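You operate a simulated robot arm through the tools that you are given. There is no shell and no other tool. Be economical: measure what you need, move in short steps, check, and stop when the job is done.

You run a simulated robot arm. Do the job below in one go: nothing can be reset, and whatever is moved stays where it is left.

TASK
Wipe the flux off the locked yellow stick, then release it into the green rack.
Fine: the blue pad goes back beside the grey rack; free the bolt, eject by the lever, hands clear of the slots; lay the lever back. What is to be rubbed or washed off counts as gone when no trace of it is left.
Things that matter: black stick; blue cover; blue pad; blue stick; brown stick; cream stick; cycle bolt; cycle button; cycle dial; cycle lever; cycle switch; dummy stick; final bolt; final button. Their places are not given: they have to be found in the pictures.

The check looks at the end state, three seconds after you hand in, the way a careful person would. Anything else that was tipped, shoved, dropped, spilled or broken makes it a failure.

THE ROBOT
A 6-joint arm with a two-finger parallel gripper, fixed in place. Base frame: the origin is at the foot of the arm, x ahead of it, y to its left, z up; the work surface is at about z = 0.56. Lengths are in m, angles in degrees, forces in N, time in s.
With the tool pointing down near the work surface it reaches from about 0.1 to 0.58 m from the base axis. Its first joint turns from -66.0 to 66.0 degrees. Payload 2.7 kg.
Tool frame: the origin (TCP) lies between the finger pads and is the grasp point; the fingertips stand 0.023 m ahead of it; z points along the fingers, y is the line along which they close. The gripper opens to 0.094 m. The fingers are 0.038 m wide and 0.01 m thick; the gripper's body (0.054 by 0.096 m) begins 0.039 m behind the TCP.
Orientation is that of the tool frame in the base frame, as a unit quaternion [x, y, z, w]. With the fingers straight down and closing along the base's y, the tool's x points along the base's -x, its y along +y and its z along -z.

THE INTERFACE
- The arm moves only by the tool play_rows. Its argument "steps" is a list of rows, each an object (a shift or turn left out is 0, a gripper value left out holds the last) with "delta_pos": the shift along the tool's x, y, z in m, a list of three; "turn": the turn, a rotation vector about the tool's x, y, z in degrees, a list of three; "claw": the gripper command, from -1 (shut) to 1 (fully open), values between in proportion. In form: [{"delta_pos": [x, y, z], "turn": [ax, ay, az], "claw": claw}, ...]. A call has 1 to 20 rows; each row shifts and turns the commanded pose from where the row before left it, along the tool's axes as they then stand. Each row takes 0.2 s and may step no farther than 0.05 m and 8.6 degrees from the row before; otherwise, or with a gripper value out of range, the whole call is refused. Where a pose cannot be reached the arm comes as near as it can. A force on the tool above 90 N (or 10 N above the force at the start of the call, whichever is more), or a blocked arm, ends the call early, and 0.2 s more pass. The fingers move at their own pace (about 0.045 m/s each) and stop on an object; they squeeze with about 35 N. The grip force told is the motor's: it shows also when the fingers shut on nothing. Time passes only in rows, and 0.2 s behind the last, so rows that do not move let the fingers close. The reply holds the time, the measured pose of the TCP, the force on the tool along the base axes, the opening and the grip force, in the units named above and with some noise, with the torque about the TCP (base axes, N m) and any sound that the robot's microphone picked up.
- Cameras (640 x 400 px; columns grow to the right, rows downward): "scene" is fixed at [0.061, -0.4307, 1.3878]; the picture's right is [0.86, -0.52, 0.00], its down [-0.37, -0.61, -0.70] and it looks along [0.36, 0.60, -0.71] (base axes); focal length 293 px, centre (320, 200). "wrist" rides on the gripper at [0.086, 0.016, -0.075] in the tool frame; the picture's right is [-0.18, 0.98, 0.00], its down [-0.58, -0.11, -0.81] and it looks along [-0.79, -0.15, 0.59] (tool axes); focal length 243 px, centre (320, 200).
- snapshot(camera): a new picture of that camera. It takes no simulated time.
- locate(camera, pixels): there is no depth. For up to 12 entries [column, row, z] of the newest picture of that camera ("zoom" is the newest enlarged one), the place [x, y] in the base frame at which the ray of that pixel passes the height z, good to about 0.002 m. It takes no simulated time.
- enlarge(camera, box): a new picture of the part [left, top, right, bottom] of that camera's present view, enlarged. It takes no simulated time.
- close_job(): hands the job in; it is judged then, once.

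Go step by step. Measure first, check grasps and placings, and put right what went wrong. The budget is 80 turns and 34 pictures, counting those below and the enlarged ones. Unless the task says otherwise, let go and move clear before handing in, and close with one line.

The tools are called after "Request:" by a JSON object that holds its "op" and its "data". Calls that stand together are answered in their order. play_rows: Moves the arm, as the interface text tells. Its arguments: {"type":"object","properties":{"steps":{"type":"array","items":{"type":"object","properties":{"delta_pos":{"type":"array","items":{"type":"number"}},"turn":{"type":"array","items":{"type":"number"}},"claw":{"type":"number"}}}}},"required":["steps"]} The other tools are called the same way: snapshot (camera) takes a picture; locate (camera, pixels) gives the place at which the rays of pixels pass given heights; enlarge (camera, box) takes an enlarged picture of a part of a camera's view; close_job () hands the job in.

At the start:

```text
clock: 0.0
tool_pos: [0.3349, 0.033, 1.0978]
ee_rot: [0.0, 1.0, -0.001, -0.001]
wrist_force: [-0.6, 0.0, 0.4]
wrist_torque: [-0.05, 0.02, 0.01]
grip_width: 0.0941
grasp_force: 0.0
```

scene: 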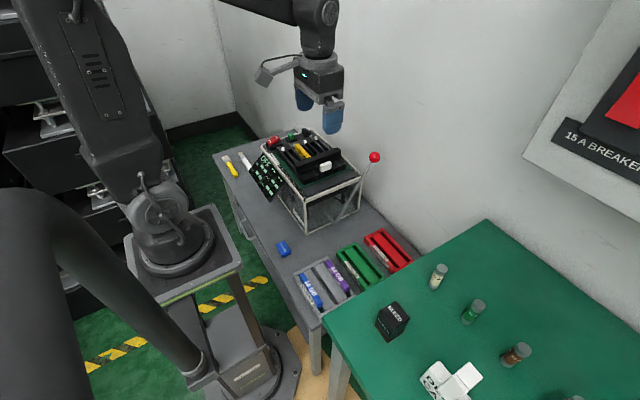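
wrist: 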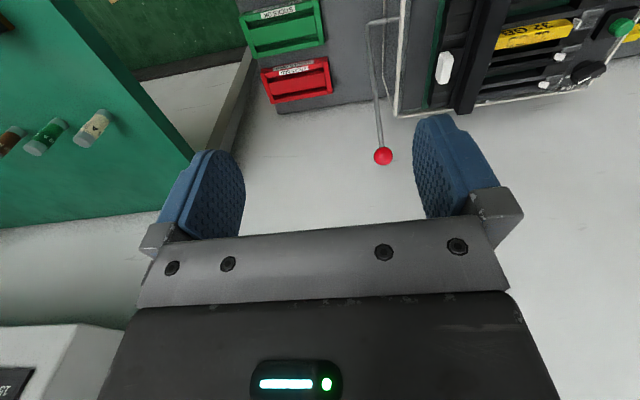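

The scene shows the machine around (310,165), racks at (320,285)-(390,250), and a blue pad near (284,248). I'll enlarge both regions to see the details.

Request:
{"op": "enlarge", "data": {"camera": "scene", "box": [210, 115, 390, 228]}}

Request:
{"op": "enlarge", "data": {"camera": "scene", "box": [260, 220, 420, 320]}}

Request:
{"op": "enlarge", "data": {"camera": "wrist", "box": [360, 0, 640, 175]}}

```text
3.54 times, centred on (300, 172) of scene
```

zoom: 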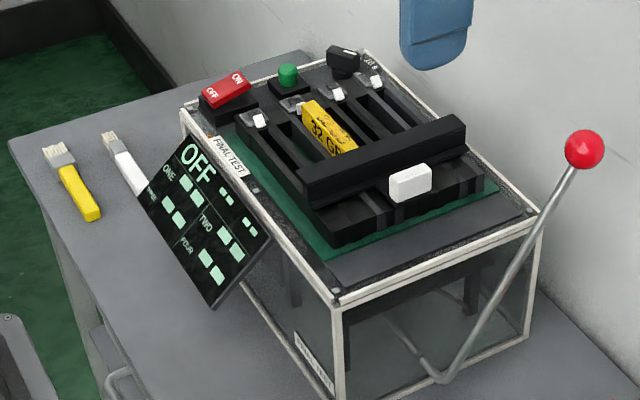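

```text
4.00 times, centred on (340, 270) of scene
```

zoom: 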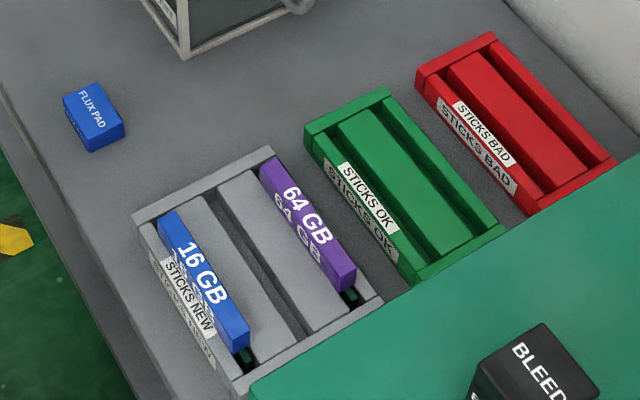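

```text
2.29 times, centred on (500, 88) of wrist
```

zoom: 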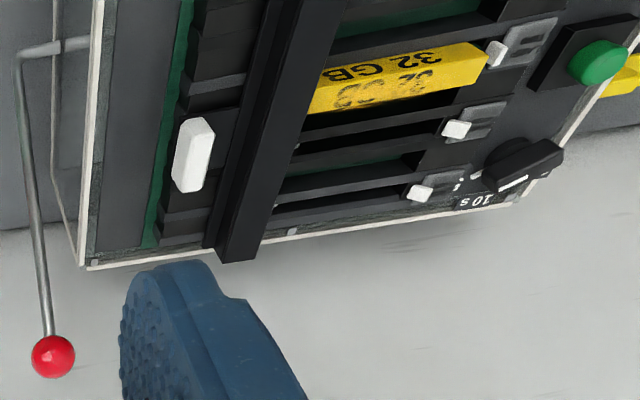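

The scene zoom shows a "FINAL TEST" machine with the yellow stick in a slot, a white bolt knob, a black bar and a red-ball lever. I'll triangulate features from the two cameras.

Request:
{"op": "locate", "data": {"camera": "scene", "pixels": [[325.3, 167.2, 0.75], [325.3, 167.2, 0.85], [374.5, 157.7, 0.75], [374.5, 157.7, 0.9], [291, 136.3, 0.75], [291, 136.3, 0.85], [284, 248, 0.58], [306, 232, 0.56], [231, 160, 0.56]]}}

Request:
{"op": "locate", "data": {"camera": "zoom", "pixels": [[193, 155, 0.75], [193, 155, 0.85], [53, 357, 0.75], [53, 357, 0.9], [598, 62, 0.75], [598, 62, 0.85]]}}

```text
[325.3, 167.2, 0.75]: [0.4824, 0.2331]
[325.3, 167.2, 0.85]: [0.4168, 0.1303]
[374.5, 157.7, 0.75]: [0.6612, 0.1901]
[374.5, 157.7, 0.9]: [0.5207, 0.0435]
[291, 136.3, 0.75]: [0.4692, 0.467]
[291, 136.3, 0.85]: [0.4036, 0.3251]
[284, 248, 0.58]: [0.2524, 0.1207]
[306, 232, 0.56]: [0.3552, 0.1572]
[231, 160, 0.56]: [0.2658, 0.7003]
```

```text
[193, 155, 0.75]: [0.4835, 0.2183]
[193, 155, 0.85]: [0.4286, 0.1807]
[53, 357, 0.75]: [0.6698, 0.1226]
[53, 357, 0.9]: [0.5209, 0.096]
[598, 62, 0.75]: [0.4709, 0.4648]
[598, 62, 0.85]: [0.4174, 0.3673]
```

The white knob triangulates to about (0.469, 0.21, 0.77), the lever ball to (0.584, 0.108, 0.834) and the green button to (0.467, 0.46, 0.755). I'll move the arm left so the wrist camera sees the machine from above.

Request:
{"op": "play_rows", "data": {"steps": [{"delta_pos": [0.01, 0.045, 0]}, {"delta_pos": [0.01, 0.045, 0]}, {"delta_pos": [0.01, 0.045, 0]}, {"delta_pos": [0.01, 0.045, 0]}, {"delta_pos": [0.01, 0.045, 0]}, {"delta_pos": [0, 0.02, 0]}, {}]}}

Request:
{"op": "snapshot", "data": {"camera": "wrist"}}

```text
clock: 1.6
tool_pos: [0.2842, 0.2804, 1.0953]
ee_rot: [0.001, 1.0, 0.001, -0.001]
wrist_force: [0.6, 0.2, 0.1]
wrist_torque: [0.01, 0.01, 0.01]
grip_width: 0.0941
grasp_force: 0.2
```

```text
28 pictures are left
```

wrist: 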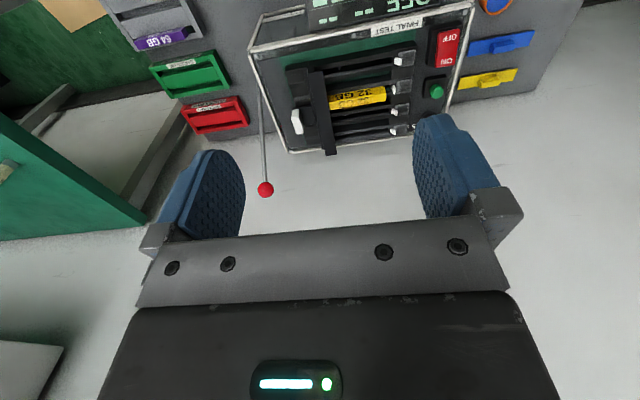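

The machine is now at (360,90) in the wrist view. I'll enlarge it, with particular attention to the knob, bar and stick.

Request:
{"op": "enlarge", "data": {"camera": "wrist", "box": [240, 10, 480, 160]}}

```text
2.67 times, centred on (360, 85) of wrist
```

zoom: 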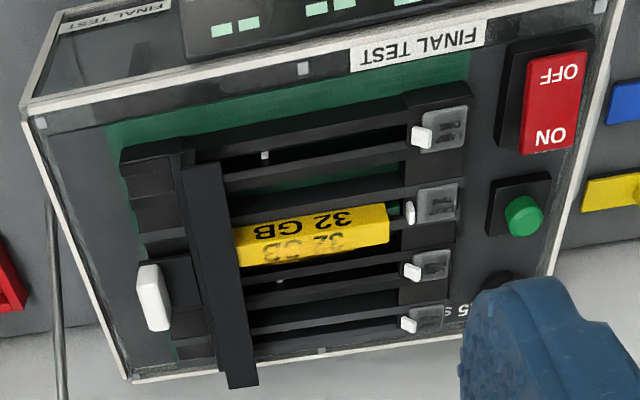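

The bar at zoom (215,270) crosses all four slots and traps the yellow stick's near end; the white knob is at (153,297). I'll locate these at several heights.

Request:
{"op": "locate", "data": {"camera": "zoom", "pixels": [[150, 290, 0.77], [200, 165, 0.77], [240, 380, 0.77], [388, 213, 0.77], [238, 235, 0.77], [390, 240, 0.77], [35, 110, 0.75], [130, 378, 0.75], [590, 10, 0.75], [523, 214, 0.755], [410, 215, 0.76], [415, 135, 0.76]]}}

Request:
{"op": "locate", "data": {"camera": "scene", "pixels": [[295.8, 145.3, 0.77], [310, 164.5, 0.77], [340, 154, 0.77], [298.4, 172.3, 0.77], [281, 150, 0.76], [394.7, 145, 0.75], [304, 197, 0.75]]}}

```text
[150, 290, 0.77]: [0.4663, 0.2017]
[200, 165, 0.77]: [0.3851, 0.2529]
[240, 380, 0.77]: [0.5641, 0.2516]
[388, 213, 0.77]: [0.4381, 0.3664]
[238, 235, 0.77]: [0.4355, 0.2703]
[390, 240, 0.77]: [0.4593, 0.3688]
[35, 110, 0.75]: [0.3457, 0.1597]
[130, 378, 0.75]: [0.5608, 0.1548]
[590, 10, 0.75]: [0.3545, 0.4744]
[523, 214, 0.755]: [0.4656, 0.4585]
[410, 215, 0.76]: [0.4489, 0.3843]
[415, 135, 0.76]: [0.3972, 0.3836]
```

```text
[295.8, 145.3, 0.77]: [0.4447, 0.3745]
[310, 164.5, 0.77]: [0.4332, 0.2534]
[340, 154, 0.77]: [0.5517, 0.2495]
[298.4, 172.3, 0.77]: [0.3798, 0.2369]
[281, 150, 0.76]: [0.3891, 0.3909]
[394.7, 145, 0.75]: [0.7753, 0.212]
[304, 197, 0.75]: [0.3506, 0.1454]
```

The machine is square to the base: slots run along y, the yellow stick is at x≈0.445, y≈0.26–0.37, top z≈0.77. I'll move closer to look at the flux and the bolt mechanism.

Request:
{"op": "play_rows", "data": {"steps": [{"delta_pos": [-0.01, 0.01, 0.04]}, {"delta_pos": [-0.01, 0.01, 0.04]}, {"delta_pos": [-0.01, 0.01, 0.04]}, {"delta_pos": [-0.01, 0.0, 0.04]}, {"delta_pos": [-0.01, 0.0, 0.03]}, {}]}}

Request:
{"op": "enlarge", "data": {"camera": "wrist", "box": [200, 0, 520, 200]}}

```text
clock: 3.0
tool_pos: [0.3338, 0.3064, 0.9062]
ee_rot: [0.0, 1.0, 0.0, 0.0]
wrist_force: [-0.3, 0.0, 0.5]
wrist_torque: [0.0, -0.01, 0.0]
grip_width: 0.0938
grasp_force: 0.1
```

```text
2.00 times, centred on (360, 100) of wrist
```

zoom: 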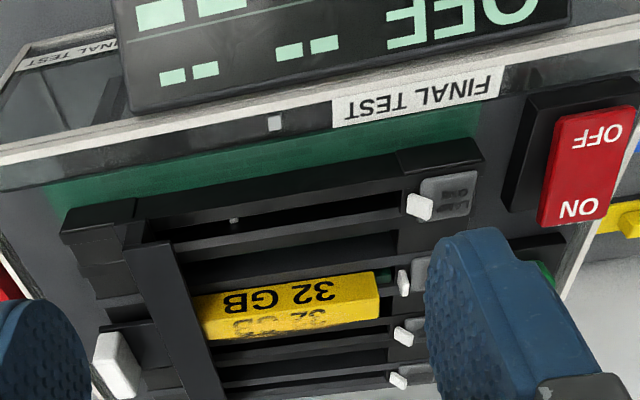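

The stick at zoom (290,305) has a smudge along its lower (top-face) strip. I'll zoom in harder on it.

Request:
{"op": "enlarge", "data": {"camera": "wrist", "box": [290, 125, 418, 205]}}

```text
5.00 times, centred on (354, 165) of wrist
```

zoom: 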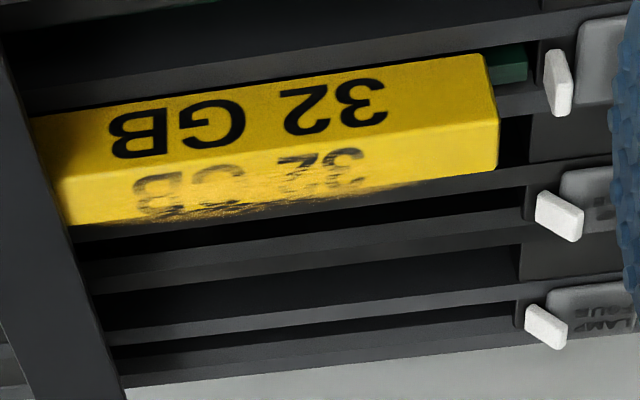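

The flux smears the stick's top face (zoom 150–380, 150–220); the side text is clean. Next I'll look at the blue pad and the racks.

Request:
{"op": "play_rows", "data": {"steps": [{"delta_pos": [0.03, -0.035, 0.0]}, {"delta_pos": [0.03, -0.035, 0.0]}, {"delta_pos": [0.03, -0.035, 0.0]}, {"delta_pos": [0.03, -0.035, 0.02]}, {"delta_pos": [0.03, -0.035, 0.02]}, {"delta_pos": [0.02, -0.035, 0.0]}, {}]}}

Request:
{"op": "snapshot", "data": {"camera": "wrist"}}

Request:
{"op": "enlarge", "data": {"camera": "scene", "box": [265, 125, 361, 185]}}

```text
refused: row 4 steps farther than a row can; nothing moved
```

```text
24 pictures are left
```

wrist: 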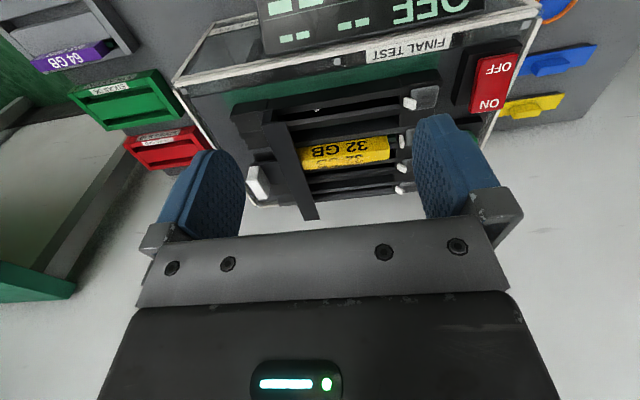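

```text
6.67 times, centred on (313, 155) of scene
```

zoom: 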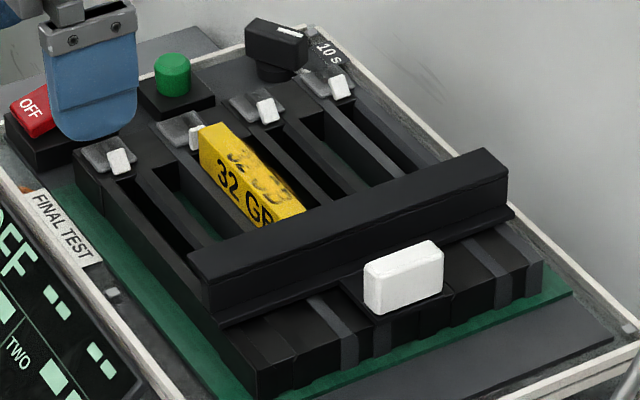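

The refusal was a step-length slip. The scene zoom clearly shows the bar with the white knob plate on its −y side, and flux on the top face at (255,165). I'll triangulate the stick top, bar and knob.

Request:
{"op": "locate", "data": {"camera": "zoom", "pixels": [[201, 128, 0.77], [201, 128, 0.79], [224, 122, 0.77], [305, 208, 0.77], [403, 262, 0.77], [403, 262, 0.79], [190, 258, 0.77], [190, 258, 0.79], [487, 150, 0.79], [365, 268, 0.78], [440, 243, 0.78], [371, 312, 0.76]]}}

Request:
{"op": "locate", "data": {"camera": "wrist", "pixels": [[389.4, 148.6, 0.77], [389.4, 148.6, 0.79], [389.4, 158, 0.77], [257, 182, 0.77], [257, 182, 0.79], [302, 170, 0.77]]}}

Request:
{"op": "play_rows", "data": {"steps": [{"delta_pos": [0.03, -0.035, 0.0]}, {"delta_pos": [0.03, -0.035, 0.0]}, {"delta_pos": [0.03, -0.035, 0.0]}, {"delta_pos": [0.03, -0.035, 0.01]}, {"delta_pos": [0.03, -0.035, 0.01]}, {"delta_pos": [0.02, -0.035, 0.01]}, {}]}}

Request:
{"op": "snapshot", "data": {"camera": "wrist"}}

```text
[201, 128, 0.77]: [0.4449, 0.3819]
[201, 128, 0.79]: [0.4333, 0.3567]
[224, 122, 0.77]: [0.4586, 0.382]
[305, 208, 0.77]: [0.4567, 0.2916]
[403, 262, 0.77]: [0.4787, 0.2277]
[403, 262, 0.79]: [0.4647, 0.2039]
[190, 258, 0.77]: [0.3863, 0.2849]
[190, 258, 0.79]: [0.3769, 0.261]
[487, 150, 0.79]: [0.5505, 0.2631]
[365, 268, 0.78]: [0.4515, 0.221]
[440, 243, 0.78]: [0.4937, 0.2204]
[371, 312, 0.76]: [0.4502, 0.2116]
```

```text
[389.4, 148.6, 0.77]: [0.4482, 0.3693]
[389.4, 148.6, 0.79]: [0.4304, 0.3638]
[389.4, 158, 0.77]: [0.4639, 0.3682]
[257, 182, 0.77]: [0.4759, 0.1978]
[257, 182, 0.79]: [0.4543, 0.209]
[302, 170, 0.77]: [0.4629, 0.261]
```

```text
clock: 4.6
tool_pos: [0.2051, 0.1282, 0.8793]
ee_rot: [0.0, 1.0, 0.0, -0.002]
wrist_force: [-0.3, 1.0, -0.5]
wrist_torque: [-0.02, 0.01, 0.03]
grip_width: 0.0939
grasp_force: 0.1
out of reach, approached as far as the arm can: row 5, 6
```

```text
22 pictures are left
```

wrist: 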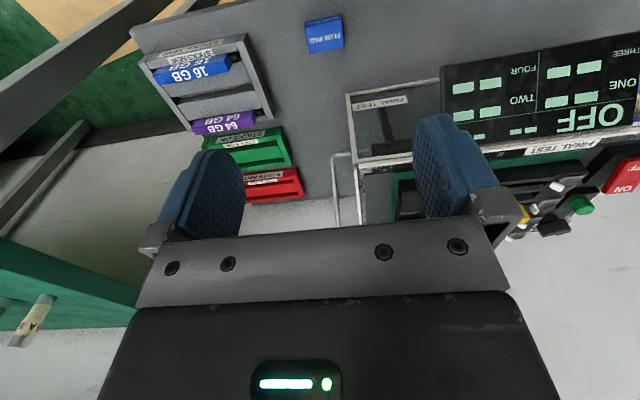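

Stick top resolves to z≈0.783, x 0.437–0.451, y 0.27–0.366, and the knob to (0.468, 0.207, 0.787). The pad shows at wrist (325,35); I'll locate it and enlarge.

Request:
{"op": "enlarge", "data": {"camera": "wrist", "box": [130, 0, 370, 150]}}

```text
2.67 times, centred on (250, 75) of wrist
```

zoom: 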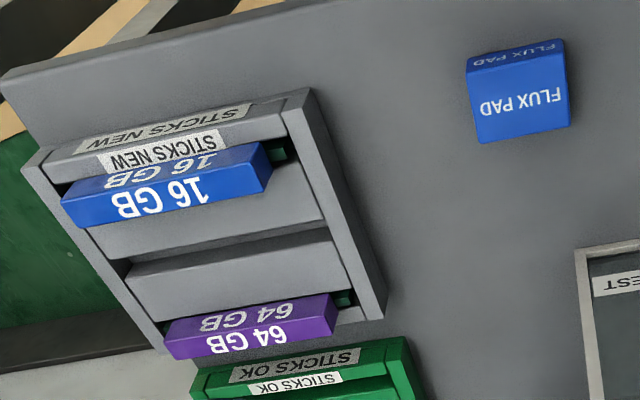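

I'll locate the pad's top corners (467,72), (564,55), (571,126), (478,143) and its base edge, plus rack corners.

Request:
{"op": "locate", "data": {"camera": "zoom", "pixels": [[467, 72, 0.585], [564, 55, 0.585], [571, 126, 0.585], [478, 143, 0.585], [468, 55, 0.56], [562, 38, 0.56], [385, 305, 0.585], [310, 88, 0.585], [405, 340, 0.585]]}}

Request:
{"op": "locate", "data": {"camera": "scene", "pixels": [[276, 244, 0.585], [284, 240.5, 0.585], [290.5, 248, 0.585], [282.2, 252, 0.585], [282.5, 258, 0.56], [291, 253.5, 0.56]]}}

```text
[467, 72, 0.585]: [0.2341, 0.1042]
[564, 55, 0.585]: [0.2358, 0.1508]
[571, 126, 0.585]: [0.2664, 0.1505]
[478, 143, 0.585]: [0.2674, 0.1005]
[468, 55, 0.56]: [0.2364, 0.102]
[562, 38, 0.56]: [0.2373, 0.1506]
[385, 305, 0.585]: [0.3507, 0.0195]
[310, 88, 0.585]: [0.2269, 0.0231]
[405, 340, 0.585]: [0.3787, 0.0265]
```

```text
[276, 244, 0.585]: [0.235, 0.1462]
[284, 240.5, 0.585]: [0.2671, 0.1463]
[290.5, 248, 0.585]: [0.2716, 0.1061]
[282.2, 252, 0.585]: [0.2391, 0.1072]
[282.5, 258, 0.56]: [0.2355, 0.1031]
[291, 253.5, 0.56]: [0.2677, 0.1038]
```

The pad is about 0.031 (x) × 0.046 (y) × 0.023 m, centred at (0.252, 0.126). I'll grip it across x, which needs a 90° yaw, so I move above it and turn.

Request:
{"op": "play_rows", "data": {"steps": [{"delta_pos": [-0.046, -0.002, 0]}, {"turn": [0, 0, 8.2]}, {"turn": [0, 0, 8.2]}, {"turn": [0, 0, 8.2]}, {"turn": [0, 0, 8.2]}, {"turn": [0, 0, 8.2]}, {"turn": [0, 0, 8.2]}, {"turn": [0, 0, 8.2]}, {"turn": [0, 0, 8.2]}, {"turn": [0, 0, 8.2]}, {"turn": [0, 0, 8.2]}, {"turn": [0, 0, 8.0]}, {}]}}

```text
clock: 7.4
tool_pos: [0.2544, 0.127, 0.8769]
ee_rot: [0.708, 0.706, 0.0, 0.0]
wrist_force: [-0.3, 0.7, 0.1]
wrist_torque: [-0.04, 0.02, -0.01]
grip_width: 0.0941
grasp_force: 0.0
```

Yaw is right and the tool is above the pad. I'll descend to TCP z≈0.596 and close gently.

Request:
{"op": "play_rows", "data": {"steps": [{"delta_pos": [0, -0.002, 0.045]}, {"delta_pos": [0, 0, 0.045]}, {"delta_pos": [0, 0, 0.045]}, {"delta_pos": [0, 0, 0.045]}, {"delta_pos": [0, 0, 0.045]}, {"delta_pos": [0, 0, 0.03]}, {"delta_pos": [0, 0, 0.025]}, {}]}}

Request:
{"op": "snapshot", "data": {"camera": "wrist"}}

```text
clock: 9.2
tool_pos: [0.2529, 0.1275, 0.598]
ee_rot: [0.707, 0.707, 0.0, -0.001]
wrist_force: [-1.1, 0.7, -0.3]
wrist_torque: [0.02, -0.03, -0.01]
grip_width: 0.094
grasp_force: 0.0
```

```text
20 pictures are left
```

wrist: 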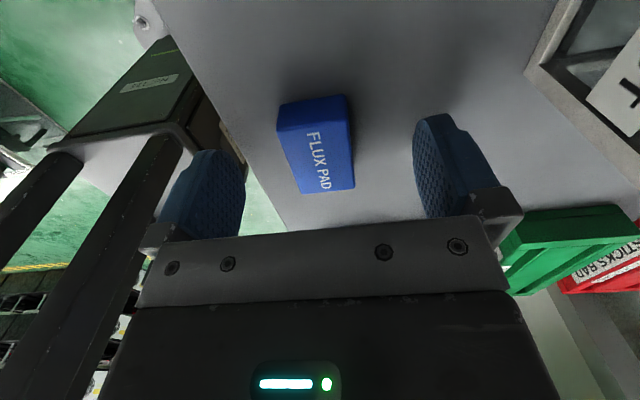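

The pad sits between the fingers at (318,145); I'll verify its centre before closing.

Request:
{"op": "locate", "data": {"camera": "wrist", "pixels": [[278, 125, 0.583], [350, 117, 0.583], [355, 188, 0.583], [301, 193, 0.583]]}}

```text
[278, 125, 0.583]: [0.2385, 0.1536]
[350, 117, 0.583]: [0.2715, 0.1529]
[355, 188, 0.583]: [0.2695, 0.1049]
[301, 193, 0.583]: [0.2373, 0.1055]
```

Pad centre is (0.254, 0.129), well aligned. Lower 3 mm, close, and lift.

Request:
{"op": "play_rows", "data": {"steps": [{"delta_pos": [0.001, 0.001, 0.003]}, {"claw": -1}, {}, {}, {}, {}, {}]}}

```text
clock: 10.8
tool_pos: [0.2532, 0.1281, 0.5957]
ee_rot: [0.707, 0.707, 0.0, 0.0]
wrist_force: [-0.7, 0.1, 0.3]
wrist_torque: [-0.02, 0.01, 0.01]
grip_width: 0.0321
grasp_force: 34.4
```

Gripped at 0.032 m. Lift to z≈0.91 and travel to above the stick at (0.444, 0.32).

Request:
{"op": "play_rows", "data": {"steps": [{"delta_pos": [0, 0, -0.045]}, {"delta_pos": [0, 0, -0.045]}, {"delta_pos": [0, 0, -0.045]}, {"delta_pos": [0, 0, -0.045]}, {"delta_pos": [0, 0, -0.045]}, {"delta_pos": [0, 0, -0.045]}, {"delta_pos": [0, 0, -0.045]}, {"delta_pos": [0.032, 0.032, 0]}, {"delta_pos": [0.032, 0.032, 0]}, {"delta_pos": [0.032, 0.032, 0]}, {"delta_pos": [0.032, 0.032, 0]}, {"delta_pos": [0.032, 0.032, 0]}, {"delta_pos": [0.032, 0.031, 0]}, {}]}}

Request:
{"op": "snapshot", "data": {"camera": "wrist"}}

```text
clock: 13.8
tool_pos: [0.4444, 0.3188, 0.9127]
ee_rot: [0.707, 0.707, 0.0, 0.0]
wrist_force: [0.4, 0.0, -0.4]
wrist_torque: [0.01, -0.02, -0.03]
grip_width: 0.032
grasp_force: 34.8
```

```text
19 pictures are left
```

wrist: 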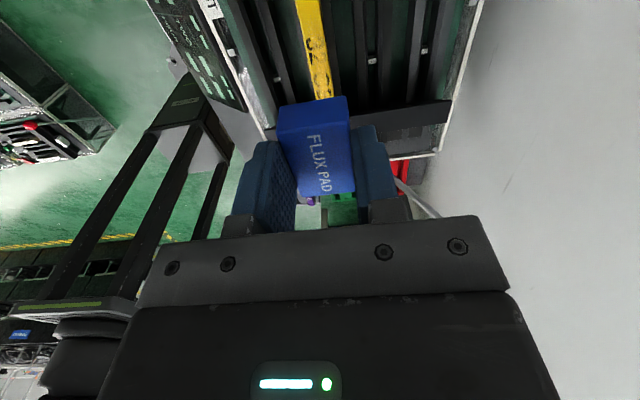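

The pad hangs above the yellow stick at (318,50). I'll descend close to contact (expected TCP z≈0.819).

Request:
{"op": "play_rows", "data": {"steps": [{"delta_pos": [0, 0, 0.04]}, {"delta_pos": [0, 0, 0.03]}, {"delta_pos": [0, 0, 0.015]}, {"delta_pos": [0, 0, 0.004]}, {}]}}

```text
clock: 15.0
tool_pos: [0.4427, 0.3199, 0.8213]
ee_rot: [0.707, 0.707, 0.0, 0.0]
wrist_force: [-1.3, -0.1, 0.2]
wrist_torque: [0.03, 0.02, -0.02]
grip_width: 0.0321
grasp_force: 34.8
```

Request:
{"op": "play_rows", "data": {"steps": [{"delta_pos": [0, 0, 0.002]}, {"delta_pos": [0, 0.001, 0.002]}, {}]}}

```text
clock: 15.8
tool_pos: [0.444, 0.3194, 0.8194]
ee_rot: [0.706, 0.708, 0.002, 0.001]
wrist_force: [-16.4, -2.3, 35.9]
wrist_torque: [-0.39, 0.58, -0.07]
grip_width: 0.0322
grasp_force: 34.5
```

Contact at TCP z≈0.819 with 36 N. I'll ease off 1 mm and rub back and forth along y.

Request:
{"op": "play_rows", "data": {"steps": [{"delta_pos": [0, 0, -0.001]}, {"delta_pos": [0.012, 0, 0]}, {"delta_pos": [0.01, 0, 0]}, {"delta_pos": [-0.012, 0, 0]}, {"delta_pos": [-0.012, 0, 0]}, {"delta_pos": [-0.012, 0, 0]}, {"delta_pos": [0.012, 0, 0]}, {"delta_pos": [0.012, 0, 0]}, {"delta_pos": [0.012, 0, 0]}, {"delta_pos": [-0.012, 0, 0]}, {"delta_pos": [-0.012, 0, 0]}, {"delta_pos": [-0.012, 0, 0]}, {"delta_pos": [0.012, 0, 0]}, {"delta_pos": [0.012, 0, 0]}, {"delta_pos": [0.012, 0, 0]}, {"delta_pos": [-0.012, 0, 0]}, {"delta_pos": [-0.012, 0, 0]}, {"delta_pos": [-0.012, 0, 0]}, {"delta_pos": [0.014, 0, 0]}]}}

```text
clock: 19.8
tool_pos: [0.446, 0.3144, 0.8171]
ee_rot: [0.708, 0.706, -0.002, 0.001]
wrist_force: [1.1, -20.8, 26.2]
wrist_torque: [-0.52, 0.02, 0.02]
grip_width: 0.0321
grasp_force: 35.1
```

Strokes ran with steady ~26 N. I'll do a few more strokes, then lift and look.

Request:
{"op": "play_rows", "data": {"steps": [{"delta_pos": [0.014, 0, 0]}, {"delta_pos": [0.014, 0, 0]}, {"delta_pos": [-0.014, 0, 0]}, {"delta_pos": [-0.014, 0, 0]}, {"delta_pos": [-0.014, 0, 0]}, {"delta_pos": [0.014, 0, 0]}, {"delta_pos": [0.014, 0, 0]}, {"delta_pos": [0.014, 0, 0]}, {"delta_pos": [-0.014, 0, 0]}, {"delta_pos": [-0.014, 0, 0]}, {"delta_pos": [-0.014, 0, 0]}, {"delta_pos": [0.018, 0, 0]}, {"delta_pos": [0, 0, -0.03]}, {"delta_pos": [0.04, 0, -0.04]}, {"delta_pos": [0.04, 0, -0.02]}, {}]}}

Request:
{"op": "enlarge", "data": {"camera": "wrist", "box": [240, 0, 432, 120]}}

Request:
{"op": "enlarge", "data": {"camera": "scene", "box": [265, 125, 361, 185]}}

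```text
refused: row 14 steps farther than a row can; nothing moved
```

```text
3.33 times, centred on (336, 60) of wrist
```

zoom: 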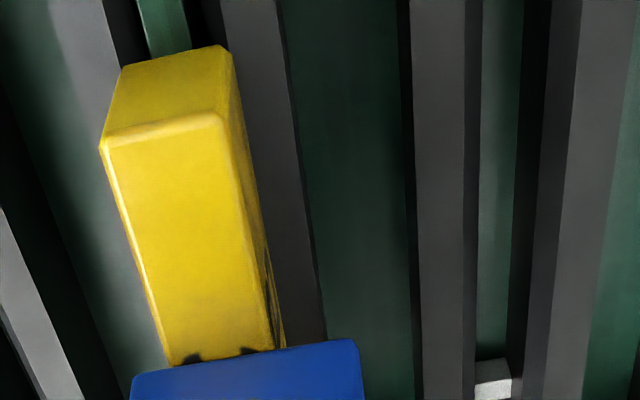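

```text
6.67 times, centred on (313, 155) of scene
```

zoom: 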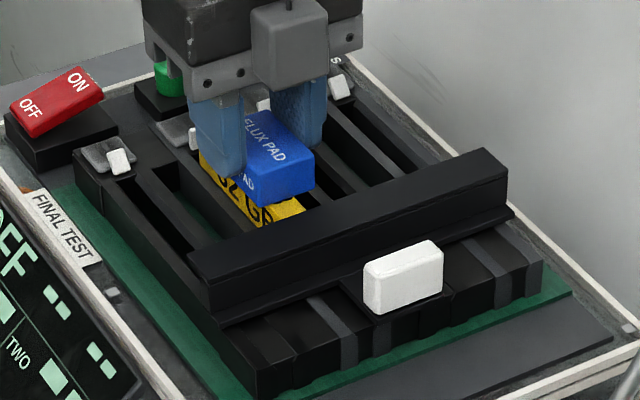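

Refused for a too-long step, so nothing moved. The zoom hints at a dark mark on the stick's +x side (265,290); I'll run the strokes and lift, then look.

Request:
{"op": "play_rows", "data": {"steps": [{"delta_pos": [0.014, 0, 0]}, {"delta_pos": [0.014, 0, 0]}, {"delta_pos": [-0.014, 0, 0]}, {"delta_pos": [-0.014, 0, 0]}, {"delta_pos": [-0.014, 0, 0]}, {"delta_pos": [0.014, 0, 0]}, {"delta_pos": [0.014, 0, 0]}, {"delta_pos": [0.014, 0, 0]}, {"delta_pos": [-0.014, 0, 0]}, {"delta_pos": [-0.014, 0, 0]}, {"delta_pos": [-0.014, 0, 0]}, {"delta_pos": [0.018, 0, 0]}, {"delta_pos": [0, 0, -0.03]}, {"delta_pos": [0.02, 0.02, -0.04]}, {"delta_pos": [0.02, 0.02, -0.02]}, {}]}}

Request:
{"op": "enlarge", "data": {"camera": "wrist", "box": [200, 0, 392, 120]}}

```text
clock: 23.2
tool_pos: [0.4828, 0.3605, 0.9078]
ee_rot: [0.707, 0.707, 0.0, 0.0]
wrist_force: [0.7, -0.8, 0.1]
wrist_torque: [0.01, -0.02, 0.01]
grip_width: 0.0322
grasp_force: 34.6
```

```text
3.33 times, centred on (296, 60) of wrist
```

zoom: 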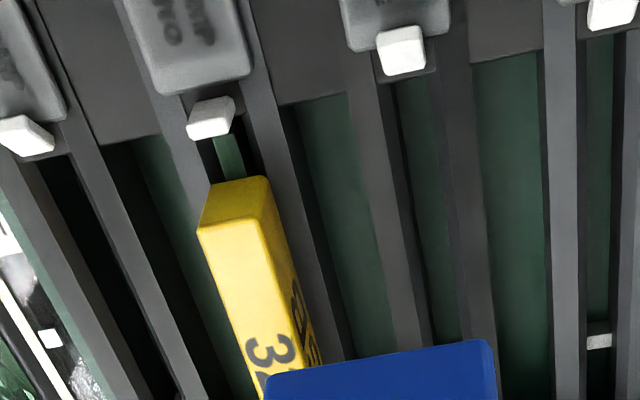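

The dark mark on the +x side is just its printed "32" label. I'll move the pad off to the −x side and look at the top face from the scene camera.

Request:
{"op": "play_rows", "data": {"steps": [{"delta_pos": [0.0, -0.045, 0]}, {"delta_pos": [0.0, -0.045, 0]}, {"delta_pos": [0.0, -0.045, 0]}, {"delta_pos": [0.0, -0.04, 0]}, {}]}}

Request:
{"op": "enlarge", "data": {"camera": "scene", "box": [281, 135, 329, 165]}}

```text
clock: 24.4
tool_pos: [0.308, 0.3617, 0.9081]
ee_rot: [0.708, 0.707, 0.0, 0.0]
wrist_force: [-0.2, -0.4, -0.5]
wrist_torque: [-0.01, -0.02, 0.01]
grip_width: 0.0321
grasp_force: 35.0
```

```text
13.33 times, centred on (305, 150) of scene
```

zoom: 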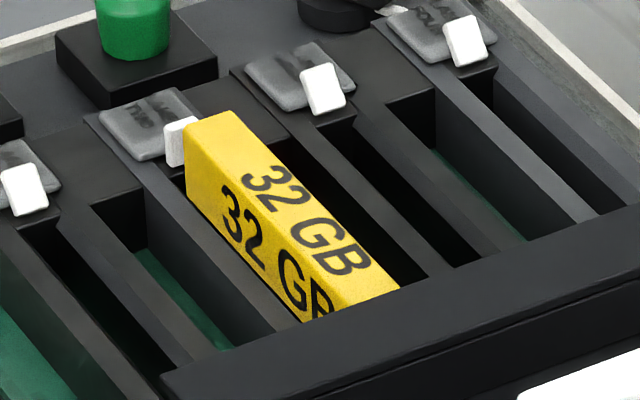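

The stick's top is now clean and crisp. Next I'll return the pad to its original spot (0.253, 0.128).

Request:
{"op": "play_rows", "data": {"steps": [{"delta_pos": [-0.047, -0.011, 0]}, {"delta_pos": [-0.047, -0.011, 0]}, {"delta_pos": [-0.047, -0.011, 0]}, {"delta_pos": [-0.047, -0.011, 0]}, {"delta_pos": [-0.046, -0.011, 0]}, {"delta_pos": [0, 0, 0.045]}, {"delta_pos": [0, 0, 0.045]}, {"delta_pos": [0, 0, 0.045]}, {"delta_pos": [0, 0, 0.045]}, {"delta_pos": [0, 0, 0.045]}, {"delta_pos": [0, 0, 0.045]}, {"delta_pos": [0, 0, 0.03]}, {"delta_pos": [0, 0, 0.01]}, {}]}}

```text
clock: 27.4
tool_pos: [0.2546, 0.1269, 0.5987]
ee_rot: [0.707, 0.707, 0.0, 0.0]
wrist_force: [0.1, -1.0, 0.8]
wrist_torque: [-0.01, 0.01, 0.01]
grip_width: 0.0322
grasp_force: 34.7
```

Request:
{"op": "play_rows", "data": {"steps": [{"delta_pos": [0, 0, 0.0015]}, {"delta_pos": [0, 0, 0.0015]}, {}]}}

```text
clock: 28.2
tool_pos: [0.2546, 0.128, 0.5961]
ee_rot: [0.707, 0.707, 0.0, 0.0]
wrist_force: [0.1, -0.2, -0.2]
wrist_torque: [0.0, 0.0, 0.0]
grip_width: 0.032
grasp_force: 35.0
```

Request:
{"op": "play_rows", "data": {"steps": [{"delta_pos": [0, 0, 0.001]}, {"delta_pos": [0, 0, 0.001]}, {}]}}

```text
clock: 29.0
tool_pos: [0.2553, 0.1277, 0.5947]
ee_rot: [0.707, 0.707, -0.001, -0.001]
wrist_force: [0.1, -0.8, -0.8]
wrist_torque: [0.0, -0.01, 0.01]
grip_width: 0.032
grasp_force: 35.2
```

Request:
{"op": "play_rows", "data": {"steps": [{"delta_pos": [0, 0, 0.001]}, {"delta_pos": [0, 0, 0.001]}, {}]}}

```text
clock: 29.8
tool_pos: [0.2553, 0.1284, 0.5917]
ee_rot: [0.707, 0.707, 0.001, 0.001]
wrist_force: [2.2, -3.5, 28.0]
wrist_torque: [-0.05, -0.05, 0.0]
grip_width: 0.0324
grasp_force: 35.0
```

The pad is seated (28 N contact). Release, rise, and move above the knob with the same yaw for a look.

Request:
{"op": "play_rows", "data": {"steps": [{"delta_pos": [0, 0, -0.001], "claw": 0.0}, {"claw": 0.3}, {}, {"delta_pos": [0, 0, -0.03]}, {"delta_pos": [0, 0, -0.045], "claw": 1}, {"delta_pos": [0, 0, -0.045]}, {"delta_pos": [0, 0, -0.045]}, {"delta_pos": [0, 0, -0.045]}, {"delta_pos": [0, 0, -0.045]}, {"delta_pos": [0, 0, -0.045]}, {"delta_pos": [0.012, 0.042, 0]}, {"delta_pos": [0.012, 0.042, 0]}, {"delta_pos": [0.012, 0.042, 0]}, {"delta_pos": [0.012, 0.042, 0]}, {"delta_pos": [0.012, 0.042, 0]}, {}]}}

Request:
{"op": "snapshot", "data": {"camera": "wrist"}}

```text
clock: 33.2
tool_pos: [0.4625, 0.1931, 0.8908]
ee_rot: [0.707, 0.707, 0.0, 0.0]
wrist_force: [0.0, -0.4, 0.8]
wrist_torque: [0.02, 0.01, 0.01]
grip_width: 0.0941
grasp_force: 0.0
```

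```text
14 pictures are left
```

wrist: 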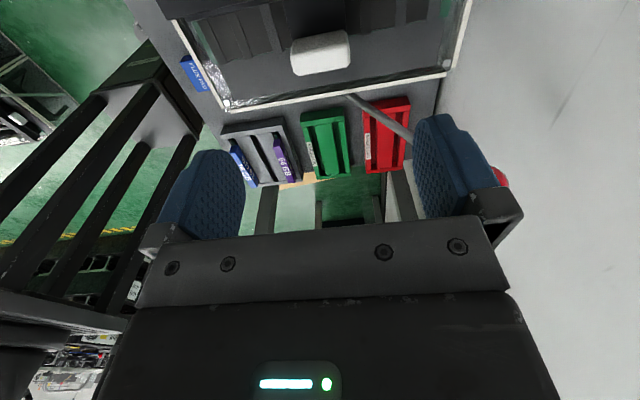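

The knob shows at (293–350, 32–75), clear of obstacles for the fingers. I'll locate its edges.

Request:
{"op": "locate", "data": {"camera": "wrist", "pixels": [[292, 44, 0.795], [350, 34, 0.795], [350, 34, 0.775], [320, 52, 0.795], [320, 38, 0.795], [320, 74, 0.775]]}}

Request:
{"op": "enlarge", "data": {"camera": "wrist", "box": [224, 0, 416, 120]}}

```text
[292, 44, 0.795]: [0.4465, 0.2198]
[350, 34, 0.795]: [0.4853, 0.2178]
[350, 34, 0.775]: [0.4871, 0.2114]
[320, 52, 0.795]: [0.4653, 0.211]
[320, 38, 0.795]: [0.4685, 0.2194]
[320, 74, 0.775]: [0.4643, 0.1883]
```

```text
3.33 times, centred on (320, 60) of wrist
```

zoom: 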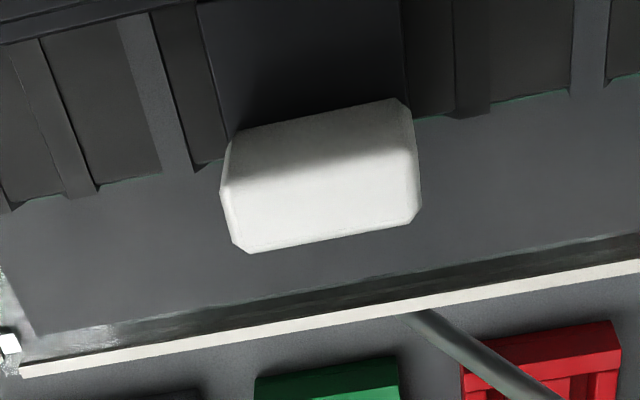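

The knob is about 0.041 wide centred at x≈0.467, y≈0.204, on a plate from the bar. I'll descend with fingers either side, tips staying above the guide tops.

Request:
{"op": "play_rows", "data": {"steps": [{"delta_pos": [0.004, 0.005, 0.04]}, {"delta_pos": [0, 0, 0.035]}, {"delta_pos": [0, 0, 0.017]}, {"claw": -1}, {}, {}, {}, {}, {}]}}

```text
clock: 35.2
tool_pos: [0.4649, 0.1925, 0.7981]
ee_rot: [0.707, 0.707, -0.003, -0.001]
wrist_force: [-26.1, -0.4, 5.6]
wrist_torque: [0.34, -0.1, 0.24]
grip_width: 0.0397
grasp_force: 45.0
```

The knob is gripped (0.0397 m) with −26 N sideways, so the centre is ~2 mm less in x. I'll re-centre and pull gently toward −y.

Request:
{"op": "play_rows", "data": {"steps": [{"delta_pos": [-0.002, -0.003, 0]}, {}, {"delta_pos": [-0.004, 0, 0]}, {"delta_pos": [-0.004, 0, 0]}, {}]}}

```text
clock: 36.4
tool_pos: [0.4651, 0.1818, 0.7973]
ee_rot: [0.707, 0.707, -0.001, 0.0]
wrist_force: [6.7, -1.3, -34.4]
wrist_torque: [-0.2, -0.36, 0.21]
grip_width: 0.0396
grasp_force: 44.6
```

It moved 11 mm with little resistance along y. I'll check on the scene camera whether the bar moved.

Request:
{"op": "enlarge", "data": {"camera": "scene", "box": [265, 125, 361, 185]}}

```text
6.67 times, centred on (313, 155) of scene
```

zoom: 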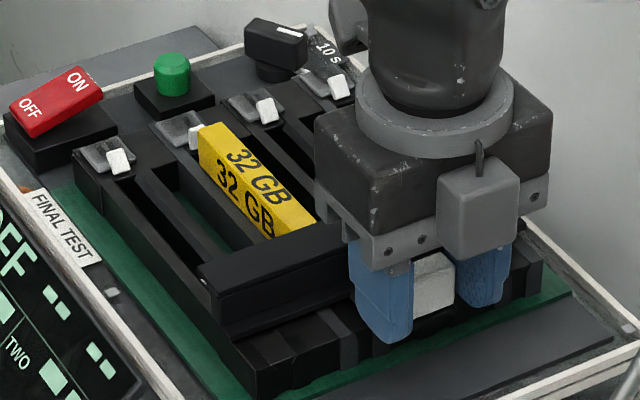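

The bar moved with the knob (left end now at (200,265)), exposing more stick. Keep pulling toward −y until it stops.

Request:
{"op": "play_rows", "data": {"steps": [{"delta_pos": [-0.005, 0, 0.001]}, {"delta_pos": [-0.005, 0, 0]}, {"delta_pos": [-0.005, 0, 0]}, {}]}}

```text
clock: 37.4
tool_pos: [0.4644, 0.1688, 0.7981]
ee_rot: [0.708, 0.706, -0.001, -0.001]
wrist_force: [0.9, 0.0, -21.6]
wrist_torque: [-0.82, 0.1, -0.05]
grip_width: 0.0398
grasp_force: 45.2
```

Request:
{"op": "play_rows", "data": {"steps": [{"delta_pos": [-0.005, 0, 0.0005]}, {"delta_pos": [-0.005, 0, 0]}, {"delta_pos": [-0.005, 0, 0]}, {}]}}

```text
clock: 38.4
tool_pos: [0.4639, 0.1523, 0.7982]
ee_rot: [0.707, 0.708, 0.0, 0.0]
wrist_force: [-12.1, -0.4, 0.2]
wrist_torque: [-0.34, 0.42, 0.24]
grip_width: 0.0398
grasp_force: 45.0
```

Travelled 40 mm with no stop felt yet. I'll check the picture before pulling further.

Request:
{"op": "enlarge", "data": {"camera": "scene", "box": [265, 125, 361, 185]}}

```text
6.67 times, centred on (313, 155) of scene
```

zoom: 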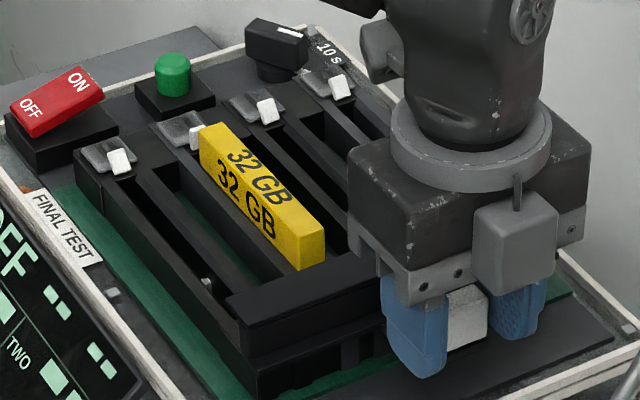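

The stick's near end (325,250) is now exposed, just past the bar. I'll pull a bit further to find the stop.

Request:
{"op": "play_rows", "data": {"steps": [{"delta_pos": [-0.004, 0, 0]}, {"delta_pos": [-0.004, 0, 0]}, {}]}}

```text
clock: 39.2
tool_pos: [0.4648, 0.1453, 0.7992]
ee_rot: [0.707, 0.707, 0.001, 0.001]
wrist_force: [-5.5, 0.5, -4.1]
wrist_torque: [-0.24, -0.13, 0.22]
grip_width: 0.0397
grasp_force: 45.0
```

Request:
{"op": "play_rows", "data": {"steps": [{"delta_pos": [-0.004, 0, 0]}, {"delta_pos": [-0.004, 0, 0]}, {}]}}

```text
clock: 40.0
tool_pos: [0.4648, 0.1396, 0.7983]
ee_rot: [0.706, 0.709, 0.002, 0.0]
wrist_force: [-18.3, 33.5, 7.5]
wrist_torque: [0.64, 0.31, -0.16]
grip_width: 0.0397
grasp_force: 45.0
```

A stop is felt (33 N) after ~53 mm travel, so the bolt is open. Release, rise and back up to view the lever.

Request:
{"op": "play_rows", "data": {"steps": [{"delta_pos": [0.002, 0, 0], "claw": 0.2}, {"claw": 1}, {}, {"delta_pos": [0, 0, -0.03]}, {"delta_pos": [0, 0, -0.045]}, {"delta_pos": [0.03, 0.0, -0.03]}, {"delta_pos": [0.045, 0, 0]}, {"delta_pos": [0.03, 0, 0]}, {}]}}

Request:
{"op": "snapshot", "data": {"camera": "wrist"}}

Request:
{"op": "enlarge", "data": {"camera": "scene", "box": [260, 130, 420, 230]}}

```text
clock: 42.0
tool_pos: [0.4669, 0.2465, 0.9053]
ee_rot: [0.707, 0.707, -0.001, 0.0]
wrist_force: [0.3, -0.1, 0.5]
wrist_torque: [0.04, 0.0, 0.01]
grip_width: 0.0943
grasp_force: 0.0
```

```text
10 pictures are left
```

wrist: 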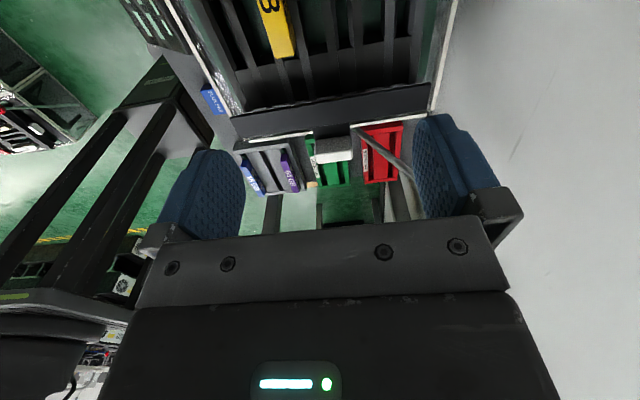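

```text
4.00 times, centred on (340, 180) of scene
```

zoom: 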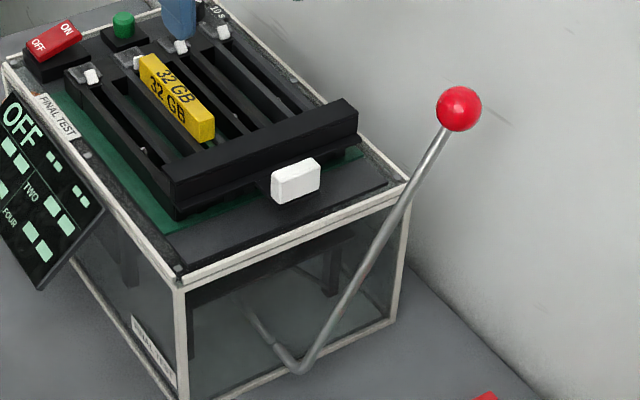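

The lever is a rod with bend at zoom (297,365) and its stub running into the machine along +y, so it swings about a y axis. I'll locate points on it.

Request:
{"op": "locate", "data": {"camera": "zoom", "pixels": [[297, 365, 0.6], [297, 365, 0.65], [297, 365, 0.7], [459, 108, 0.82], [459, 108, 0.84], [370, 255, 0.7], [370, 255, 0.75], [245, 310, 0.6], [245, 310, 0.65], [437, 108, 0.835], [481, 108, 0.835], [295, 182, 0.79]]}}

Request:
{"op": "locate", "data": {"camera": "wrist", "pixels": [[362, 137, 0.65], [362, 137, 0.7], [410, 178, 0.75], [410, 178, 0.8]]}}

```text
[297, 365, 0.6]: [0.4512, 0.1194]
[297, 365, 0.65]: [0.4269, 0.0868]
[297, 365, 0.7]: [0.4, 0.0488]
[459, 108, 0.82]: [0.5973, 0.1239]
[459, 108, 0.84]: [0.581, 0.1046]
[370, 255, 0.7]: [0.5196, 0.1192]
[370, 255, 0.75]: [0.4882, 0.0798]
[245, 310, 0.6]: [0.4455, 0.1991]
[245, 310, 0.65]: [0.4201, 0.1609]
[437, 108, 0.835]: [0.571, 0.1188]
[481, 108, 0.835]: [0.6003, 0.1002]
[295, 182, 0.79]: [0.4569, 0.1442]
```

```text
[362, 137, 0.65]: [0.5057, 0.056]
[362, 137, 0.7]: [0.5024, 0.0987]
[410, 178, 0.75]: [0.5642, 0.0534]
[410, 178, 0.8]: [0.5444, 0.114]
```

Pivot ≈ (0.445, 0.612), ball ≈ (0.584, 0.110, 0.834), lever leaning 32° toward +x; it should swing toward −x. I'll go high, yaw back to 0 and tilt 30° outward so I can grip the ball across y.

Request:
{"op": "play_rows", "data": {"steps": [{"delta_pos": [0, 0, -0.045]}, {"delta_pos": [-0.046, 0, -0.01]}, {"delta_pos": [-0.046, 0, 0]}, {"delta_pos": [-0.045, 0, 0]}, {"turn": [0, 0, -8.2]}, {"turn": [0, 0, -8.2]}, {"turn": [0, 0, -8.2]}, {"turn": [0, 0, -8.2]}, {"turn": [0, 0, -8.2]}, {"turn": [0, 0, -8.2]}, {"turn": [0, 0, -8.2]}, {"turn": [0, 0, -8.2]}, {"turn": [0, 0, -8.2]}, {"turn": [0, 0, -8.2]}, {"turn": [0, 0, -8.0]}, {"turn": [0, -7.5, 0]}, {"turn": [0, -7.5, 0]}, {"turn": [0, -7.5, 0]}, {"turn": [0, -7.5, 0]}, {}]}}

```text
clock: 46.2
tool_pos: [0.4689, 0.1044, 0.9591]
ee_rot: [0.002, 0.968, -0.003, 0.249]
wrist_force: [0.6, 0.3, 0.5]
wrist_torque: [-0.01, -0.01, 0.02]
grip_width: 0.094
grasp_force: 0.0
```

Tilted 30° with the tool at (0.469, 0.104, 0.959). I'll shift outward, then approach the ball along the tool axis with fingers open either side in y.

Request:
{"op": "play_rows", "data": {"steps": [{"delta_pos": [-0.0375, 0.005, 0.0207]}, {"delta_pos": [0, 0, 0.045]}, {"delta_pos": [0, 0, 0.045]}, {"delta_pos": [0, 0, 0.03]}, {"delta_pos": [0, 0, 0.02]}, {}]}}

Request:
{"op": "snapshot", "data": {"camera": "wrist"}}

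```text
clock: 47.6
tool_pos: [0.5782, 0.1125, 0.8373]
ee_rot: [0.0, 0.966, 0.0, 0.259]
wrist_force: [0.0, -0.3, 0.1]
wrist_torque: [0.02, 0.0, -0.01]
grip_width: 0.0941
grasp_force: 0.1
```

```text
8 pictures are left
```

wrist: 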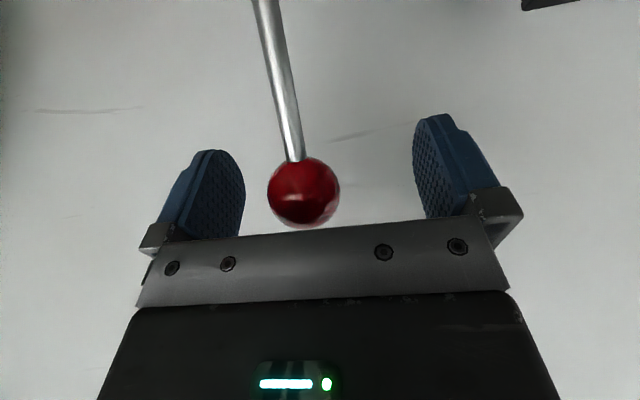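

Reach is fine and the ball at (304,192) is between the fingers. I'll locate its centre to fine-centre.

Request:
{"op": "locate", "data": {"camera": "wrist", "pixels": [[304, 192, 0.834], [304, 192, 0.84], [268, 190, 0.834], [340, 190, 0.834]]}}

```text
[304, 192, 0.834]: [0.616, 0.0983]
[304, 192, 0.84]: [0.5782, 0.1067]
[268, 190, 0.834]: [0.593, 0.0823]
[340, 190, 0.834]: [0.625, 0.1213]
```

Ball centre ≈ (0.583, 0.106, 0.839). Shift −6 mm in y, close on it.

Request:
{"op": "play_rows", "data": {"steps": [{"delta_pos": [-0.002, -0.006, 0.002]}, {"claw": -1}, {}, {}, {}, {}, {}, {}]}}

```text
clock: 49.4
tool_pos: [0.5803, 0.1053, 0.8362]
ee_rot: [0.001, 0.966, -0.001, 0.259]
wrist_force: [0.6, -14.7, 0.4]
wrist_torque: [0.02, -0.05, -0.02]
grip_width: 0.0354
grasp_force: 45.0
```

Ball gripped (0.035 m). I'll swing it along the arc toward −x, starting with ~9°.

Request:
{"op": "play_rows", "data": {"steps": [{"delta_pos": [0.007, 0, -0.012]}, {"delta_pos": [0.0075, 0, -0.0116]}, {"delta_pos": [0.0082, 0, -0.0112]}, {}]}}

```text
clock: 50.4
tool_pos: [0.5411, 0.105, 0.8556]
ee_rot: [-0.001, 0.966, 0.0, 0.257]
wrist_force: [0.7, -3.0, -7.9]
wrist_torque: [-0.05, -0.69, -0.07]
grip_width: 0.0353
grasp_force: 45.1
```

The lever moves freely (8 N). Continue the arc.

Request:
{"op": "play_rows", "data": {"steps": [{"delta_pos": [0.0088, 0, -0.0108]}, {"delta_pos": [0.0093, 0, -0.0102]}, {"delta_pos": [0.0098, 0, -0.0098]}, {}]}}

```text
clock: 51.4
tool_pos: [0.5028, 0.1056, 0.8679]
ee_rot: [0.0, 0.966, 0.001, 0.26]
wrist_force: [4.4, -9.7, -1.6]
wrist_torque: [-0.1, -1.01, 0.03]
grip_width: 0.035
grasp_force: 45.0
```

Request:
{"op": "play_rows", "data": {"steps": [{"delta_pos": [0.0104, 0, -0.0092]}, {"delta_pos": [0.0108, 0, -0.0088]}, {"delta_pos": [0.0113, 0, -0.0081]}, {}]}}

```text
clock: 52.4
tool_pos: [0.4632, 0.105, 0.8758]
ee_rot: [-0.001, 0.966, 0.001, 0.259]
wrist_force: [3.1, -5.7, -5.8]
wrist_torque: [-0.06, -1.08, -0.03]
grip_width: 0.035
grasp_force: 45.2
```

Still free. Continue past vertical.

Request:
{"op": "play_rows", "data": {"steps": [{"delta_pos": [0.0116, 0, -0.0075]}, {"delta_pos": [0.012, 0, -0.007]}, {"delta_pos": [0.0124, 0, -0.0063]}, {}]}}

```text
clock: 53.4
tool_pos: [0.4234, 0.1047, 0.8771]
ee_rot: [0.001, 0.966, 0.0, 0.26]
wrist_force: [5.8, -7.5, -3.1]
wrist_torque: [-0.05, -1.18, 0.0]
grip_width: 0.035
grasp_force: 45.2
```

Request:
{"op": "play_rows", "data": {"steps": [{"delta_pos": [0.0126, 0, -0.0057]}, {"delta_pos": [0.013, 0, -0.005]}, {"delta_pos": [0.0133, 0, -0.0043]}, {}]}}

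Request:
{"op": "enlarge", "data": {"camera": "scene", "box": [260, 130, 420, 230]}}

```text
clock: 54.4
tool_pos: [0.3874, 0.1043, 0.8732]
ee_rot: [0.0, 0.964, 0.002, 0.267]
wrist_force: [31.8, 1.9, 7.7]
wrist_torque: [0.07, 0.18, 0.02]
grip_width: 0.0355
grasp_force: 44.9
```

```text
4.00 times, centred on (340, 180) of scene
```

zoom: 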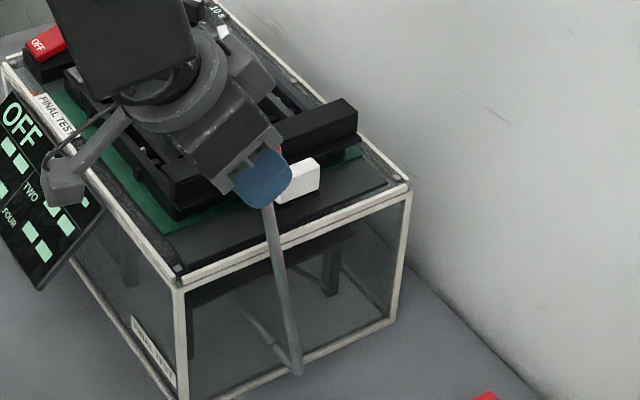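

Force rose to +32 N: the lever has reached its stop near −13°. I'll press slightly further to confirm it's full travel.

Request:
{"op": "play_rows", "data": {"steps": [{"delta_pos": [0.004, 0, -0.001]}, {"delta_pos": [0.003, 0, -0.001]}, {}]}}

```text
clock: 55.2
tool_pos: [0.3794, 0.1052, 0.8702]
ee_rot: [0.002, 0.963, 0.0, 0.269]
wrist_force: [30.4, -7.5, 15.2]
wrist_torque: [0.01, -0.2, -0.12]
grip_width: 0.0351
grasp_force: 44.6
```

It still moved 8 mm at constant ~30 N, which may be ejection resistance. Continue along the arc slowly.

Request:
{"op": "play_rows", "data": {"steps": [{"delta_pos": [0.0067, 0, -0.0018]}, {"delta_pos": [0.0067, 0, -0.0018]}, {}]}}

```text
clock: 56.0
tool_pos: [0.3595, 0.1061, 0.8631]
ee_rot: [-0.001, 0.966, 0.0, 0.257]
wrist_force: [0.0, 0.6, 0.5]
wrist_torque: [0.01, 0.04, 0.01]
grip_width: 0.0
grasp_force: 42.6
```

The grip slipped off the ball (opening 0), so the lever was against its stop. I'll back up and away and look at the stick and lever.

Request:
{"op": "play_rows", "data": {"steps": [{"delta_pos": [0, 0, -0.04]}, {"delta_pos": [0, 0, -0.04]}, {"delta_pos": [0.04, 0, 0]}, {}]}}

Request:
{"op": "enlarge", "data": {"camera": "scene", "box": [260, 130, 420, 230]}}

```text
clock: 57.0
tool_pos: [0.3252, 0.1108, 0.8993]
ee_rot: [0.0, 0.966, 0.0, 0.258]
wrist_force: [0.0, -0.4, 0.2]
wrist_torque: [-0.01, 0.03, 0.01]
grip_width: 0.0
grasp_force: 42.3
out of reach, approached as far as the arm can: row 2, 3
```

```text
4.00 times, centred on (340, 180) of scene
```

zoom: 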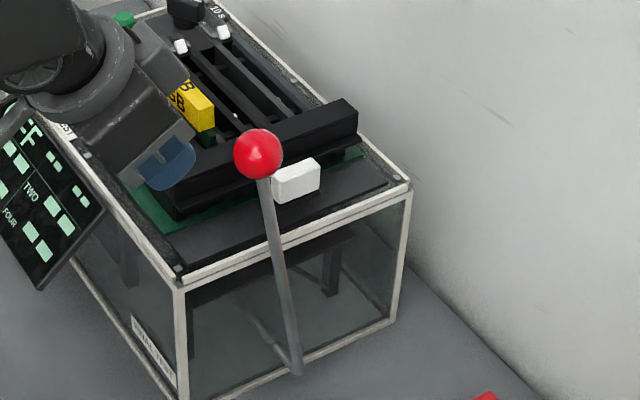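

The stick now stands raised (green board edge visible at (207,135)), and the lever rests at its pulled end. I'll locate the ball to regrip and lay it back.

Request:
{"op": "locate", "data": {"camera": "zoom", "pixels": [[258, 154, 0.86], [258, 154, 0.87], [258, 154, 0.88]]}}

```text
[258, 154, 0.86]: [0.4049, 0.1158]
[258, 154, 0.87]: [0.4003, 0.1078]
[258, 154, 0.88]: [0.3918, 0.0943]
```

Ball at about (0.400, 0.106, 0.872). I'll open and move to a pre-grasp point behind it along the tool axis, then check the pose.

Request:
{"op": "play_rows", "data": {"steps": [{"delta_pos": [-0.025, 0, -0.01], "claw": 1}, {"delta_pos": [-0.025, 0, -0.01]}, {}, {}, {}]}}

```text
clock: 58.2
tool_pos: [0.3595, 0.109, 0.942]
ee_rot: [0.0, 0.966, 0.0, 0.259]
wrist_force: [0.6, -0.1, -0.3]
wrist_torque: [0.02, 0.0, -0.01]
grip_width: 0.094
grasp_force: 0.1
```

Pose is as planned. Advance onto the ball and close.

Request:
{"op": "play_rows", "data": {"steps": [{"delta_pos": [0, -0.002, 0.04]}, {"delta_pos": [0, 0, 0.038]}, {}, {"claw": -1}, {}, {}, {}, {}, {}]}}

```text
clock: 60.2
tool_pos: [0.3992, 0.1054, 0.8755]
ee_rot: [0.003, 0.966, -0.001, 0.258]
wrist_force: [-1.2, -31.1, 1.9]
wrist_torque: [-0.19, 0.0, -0.18]
grip_width: 0.0353
grasp_force: 45.5
```

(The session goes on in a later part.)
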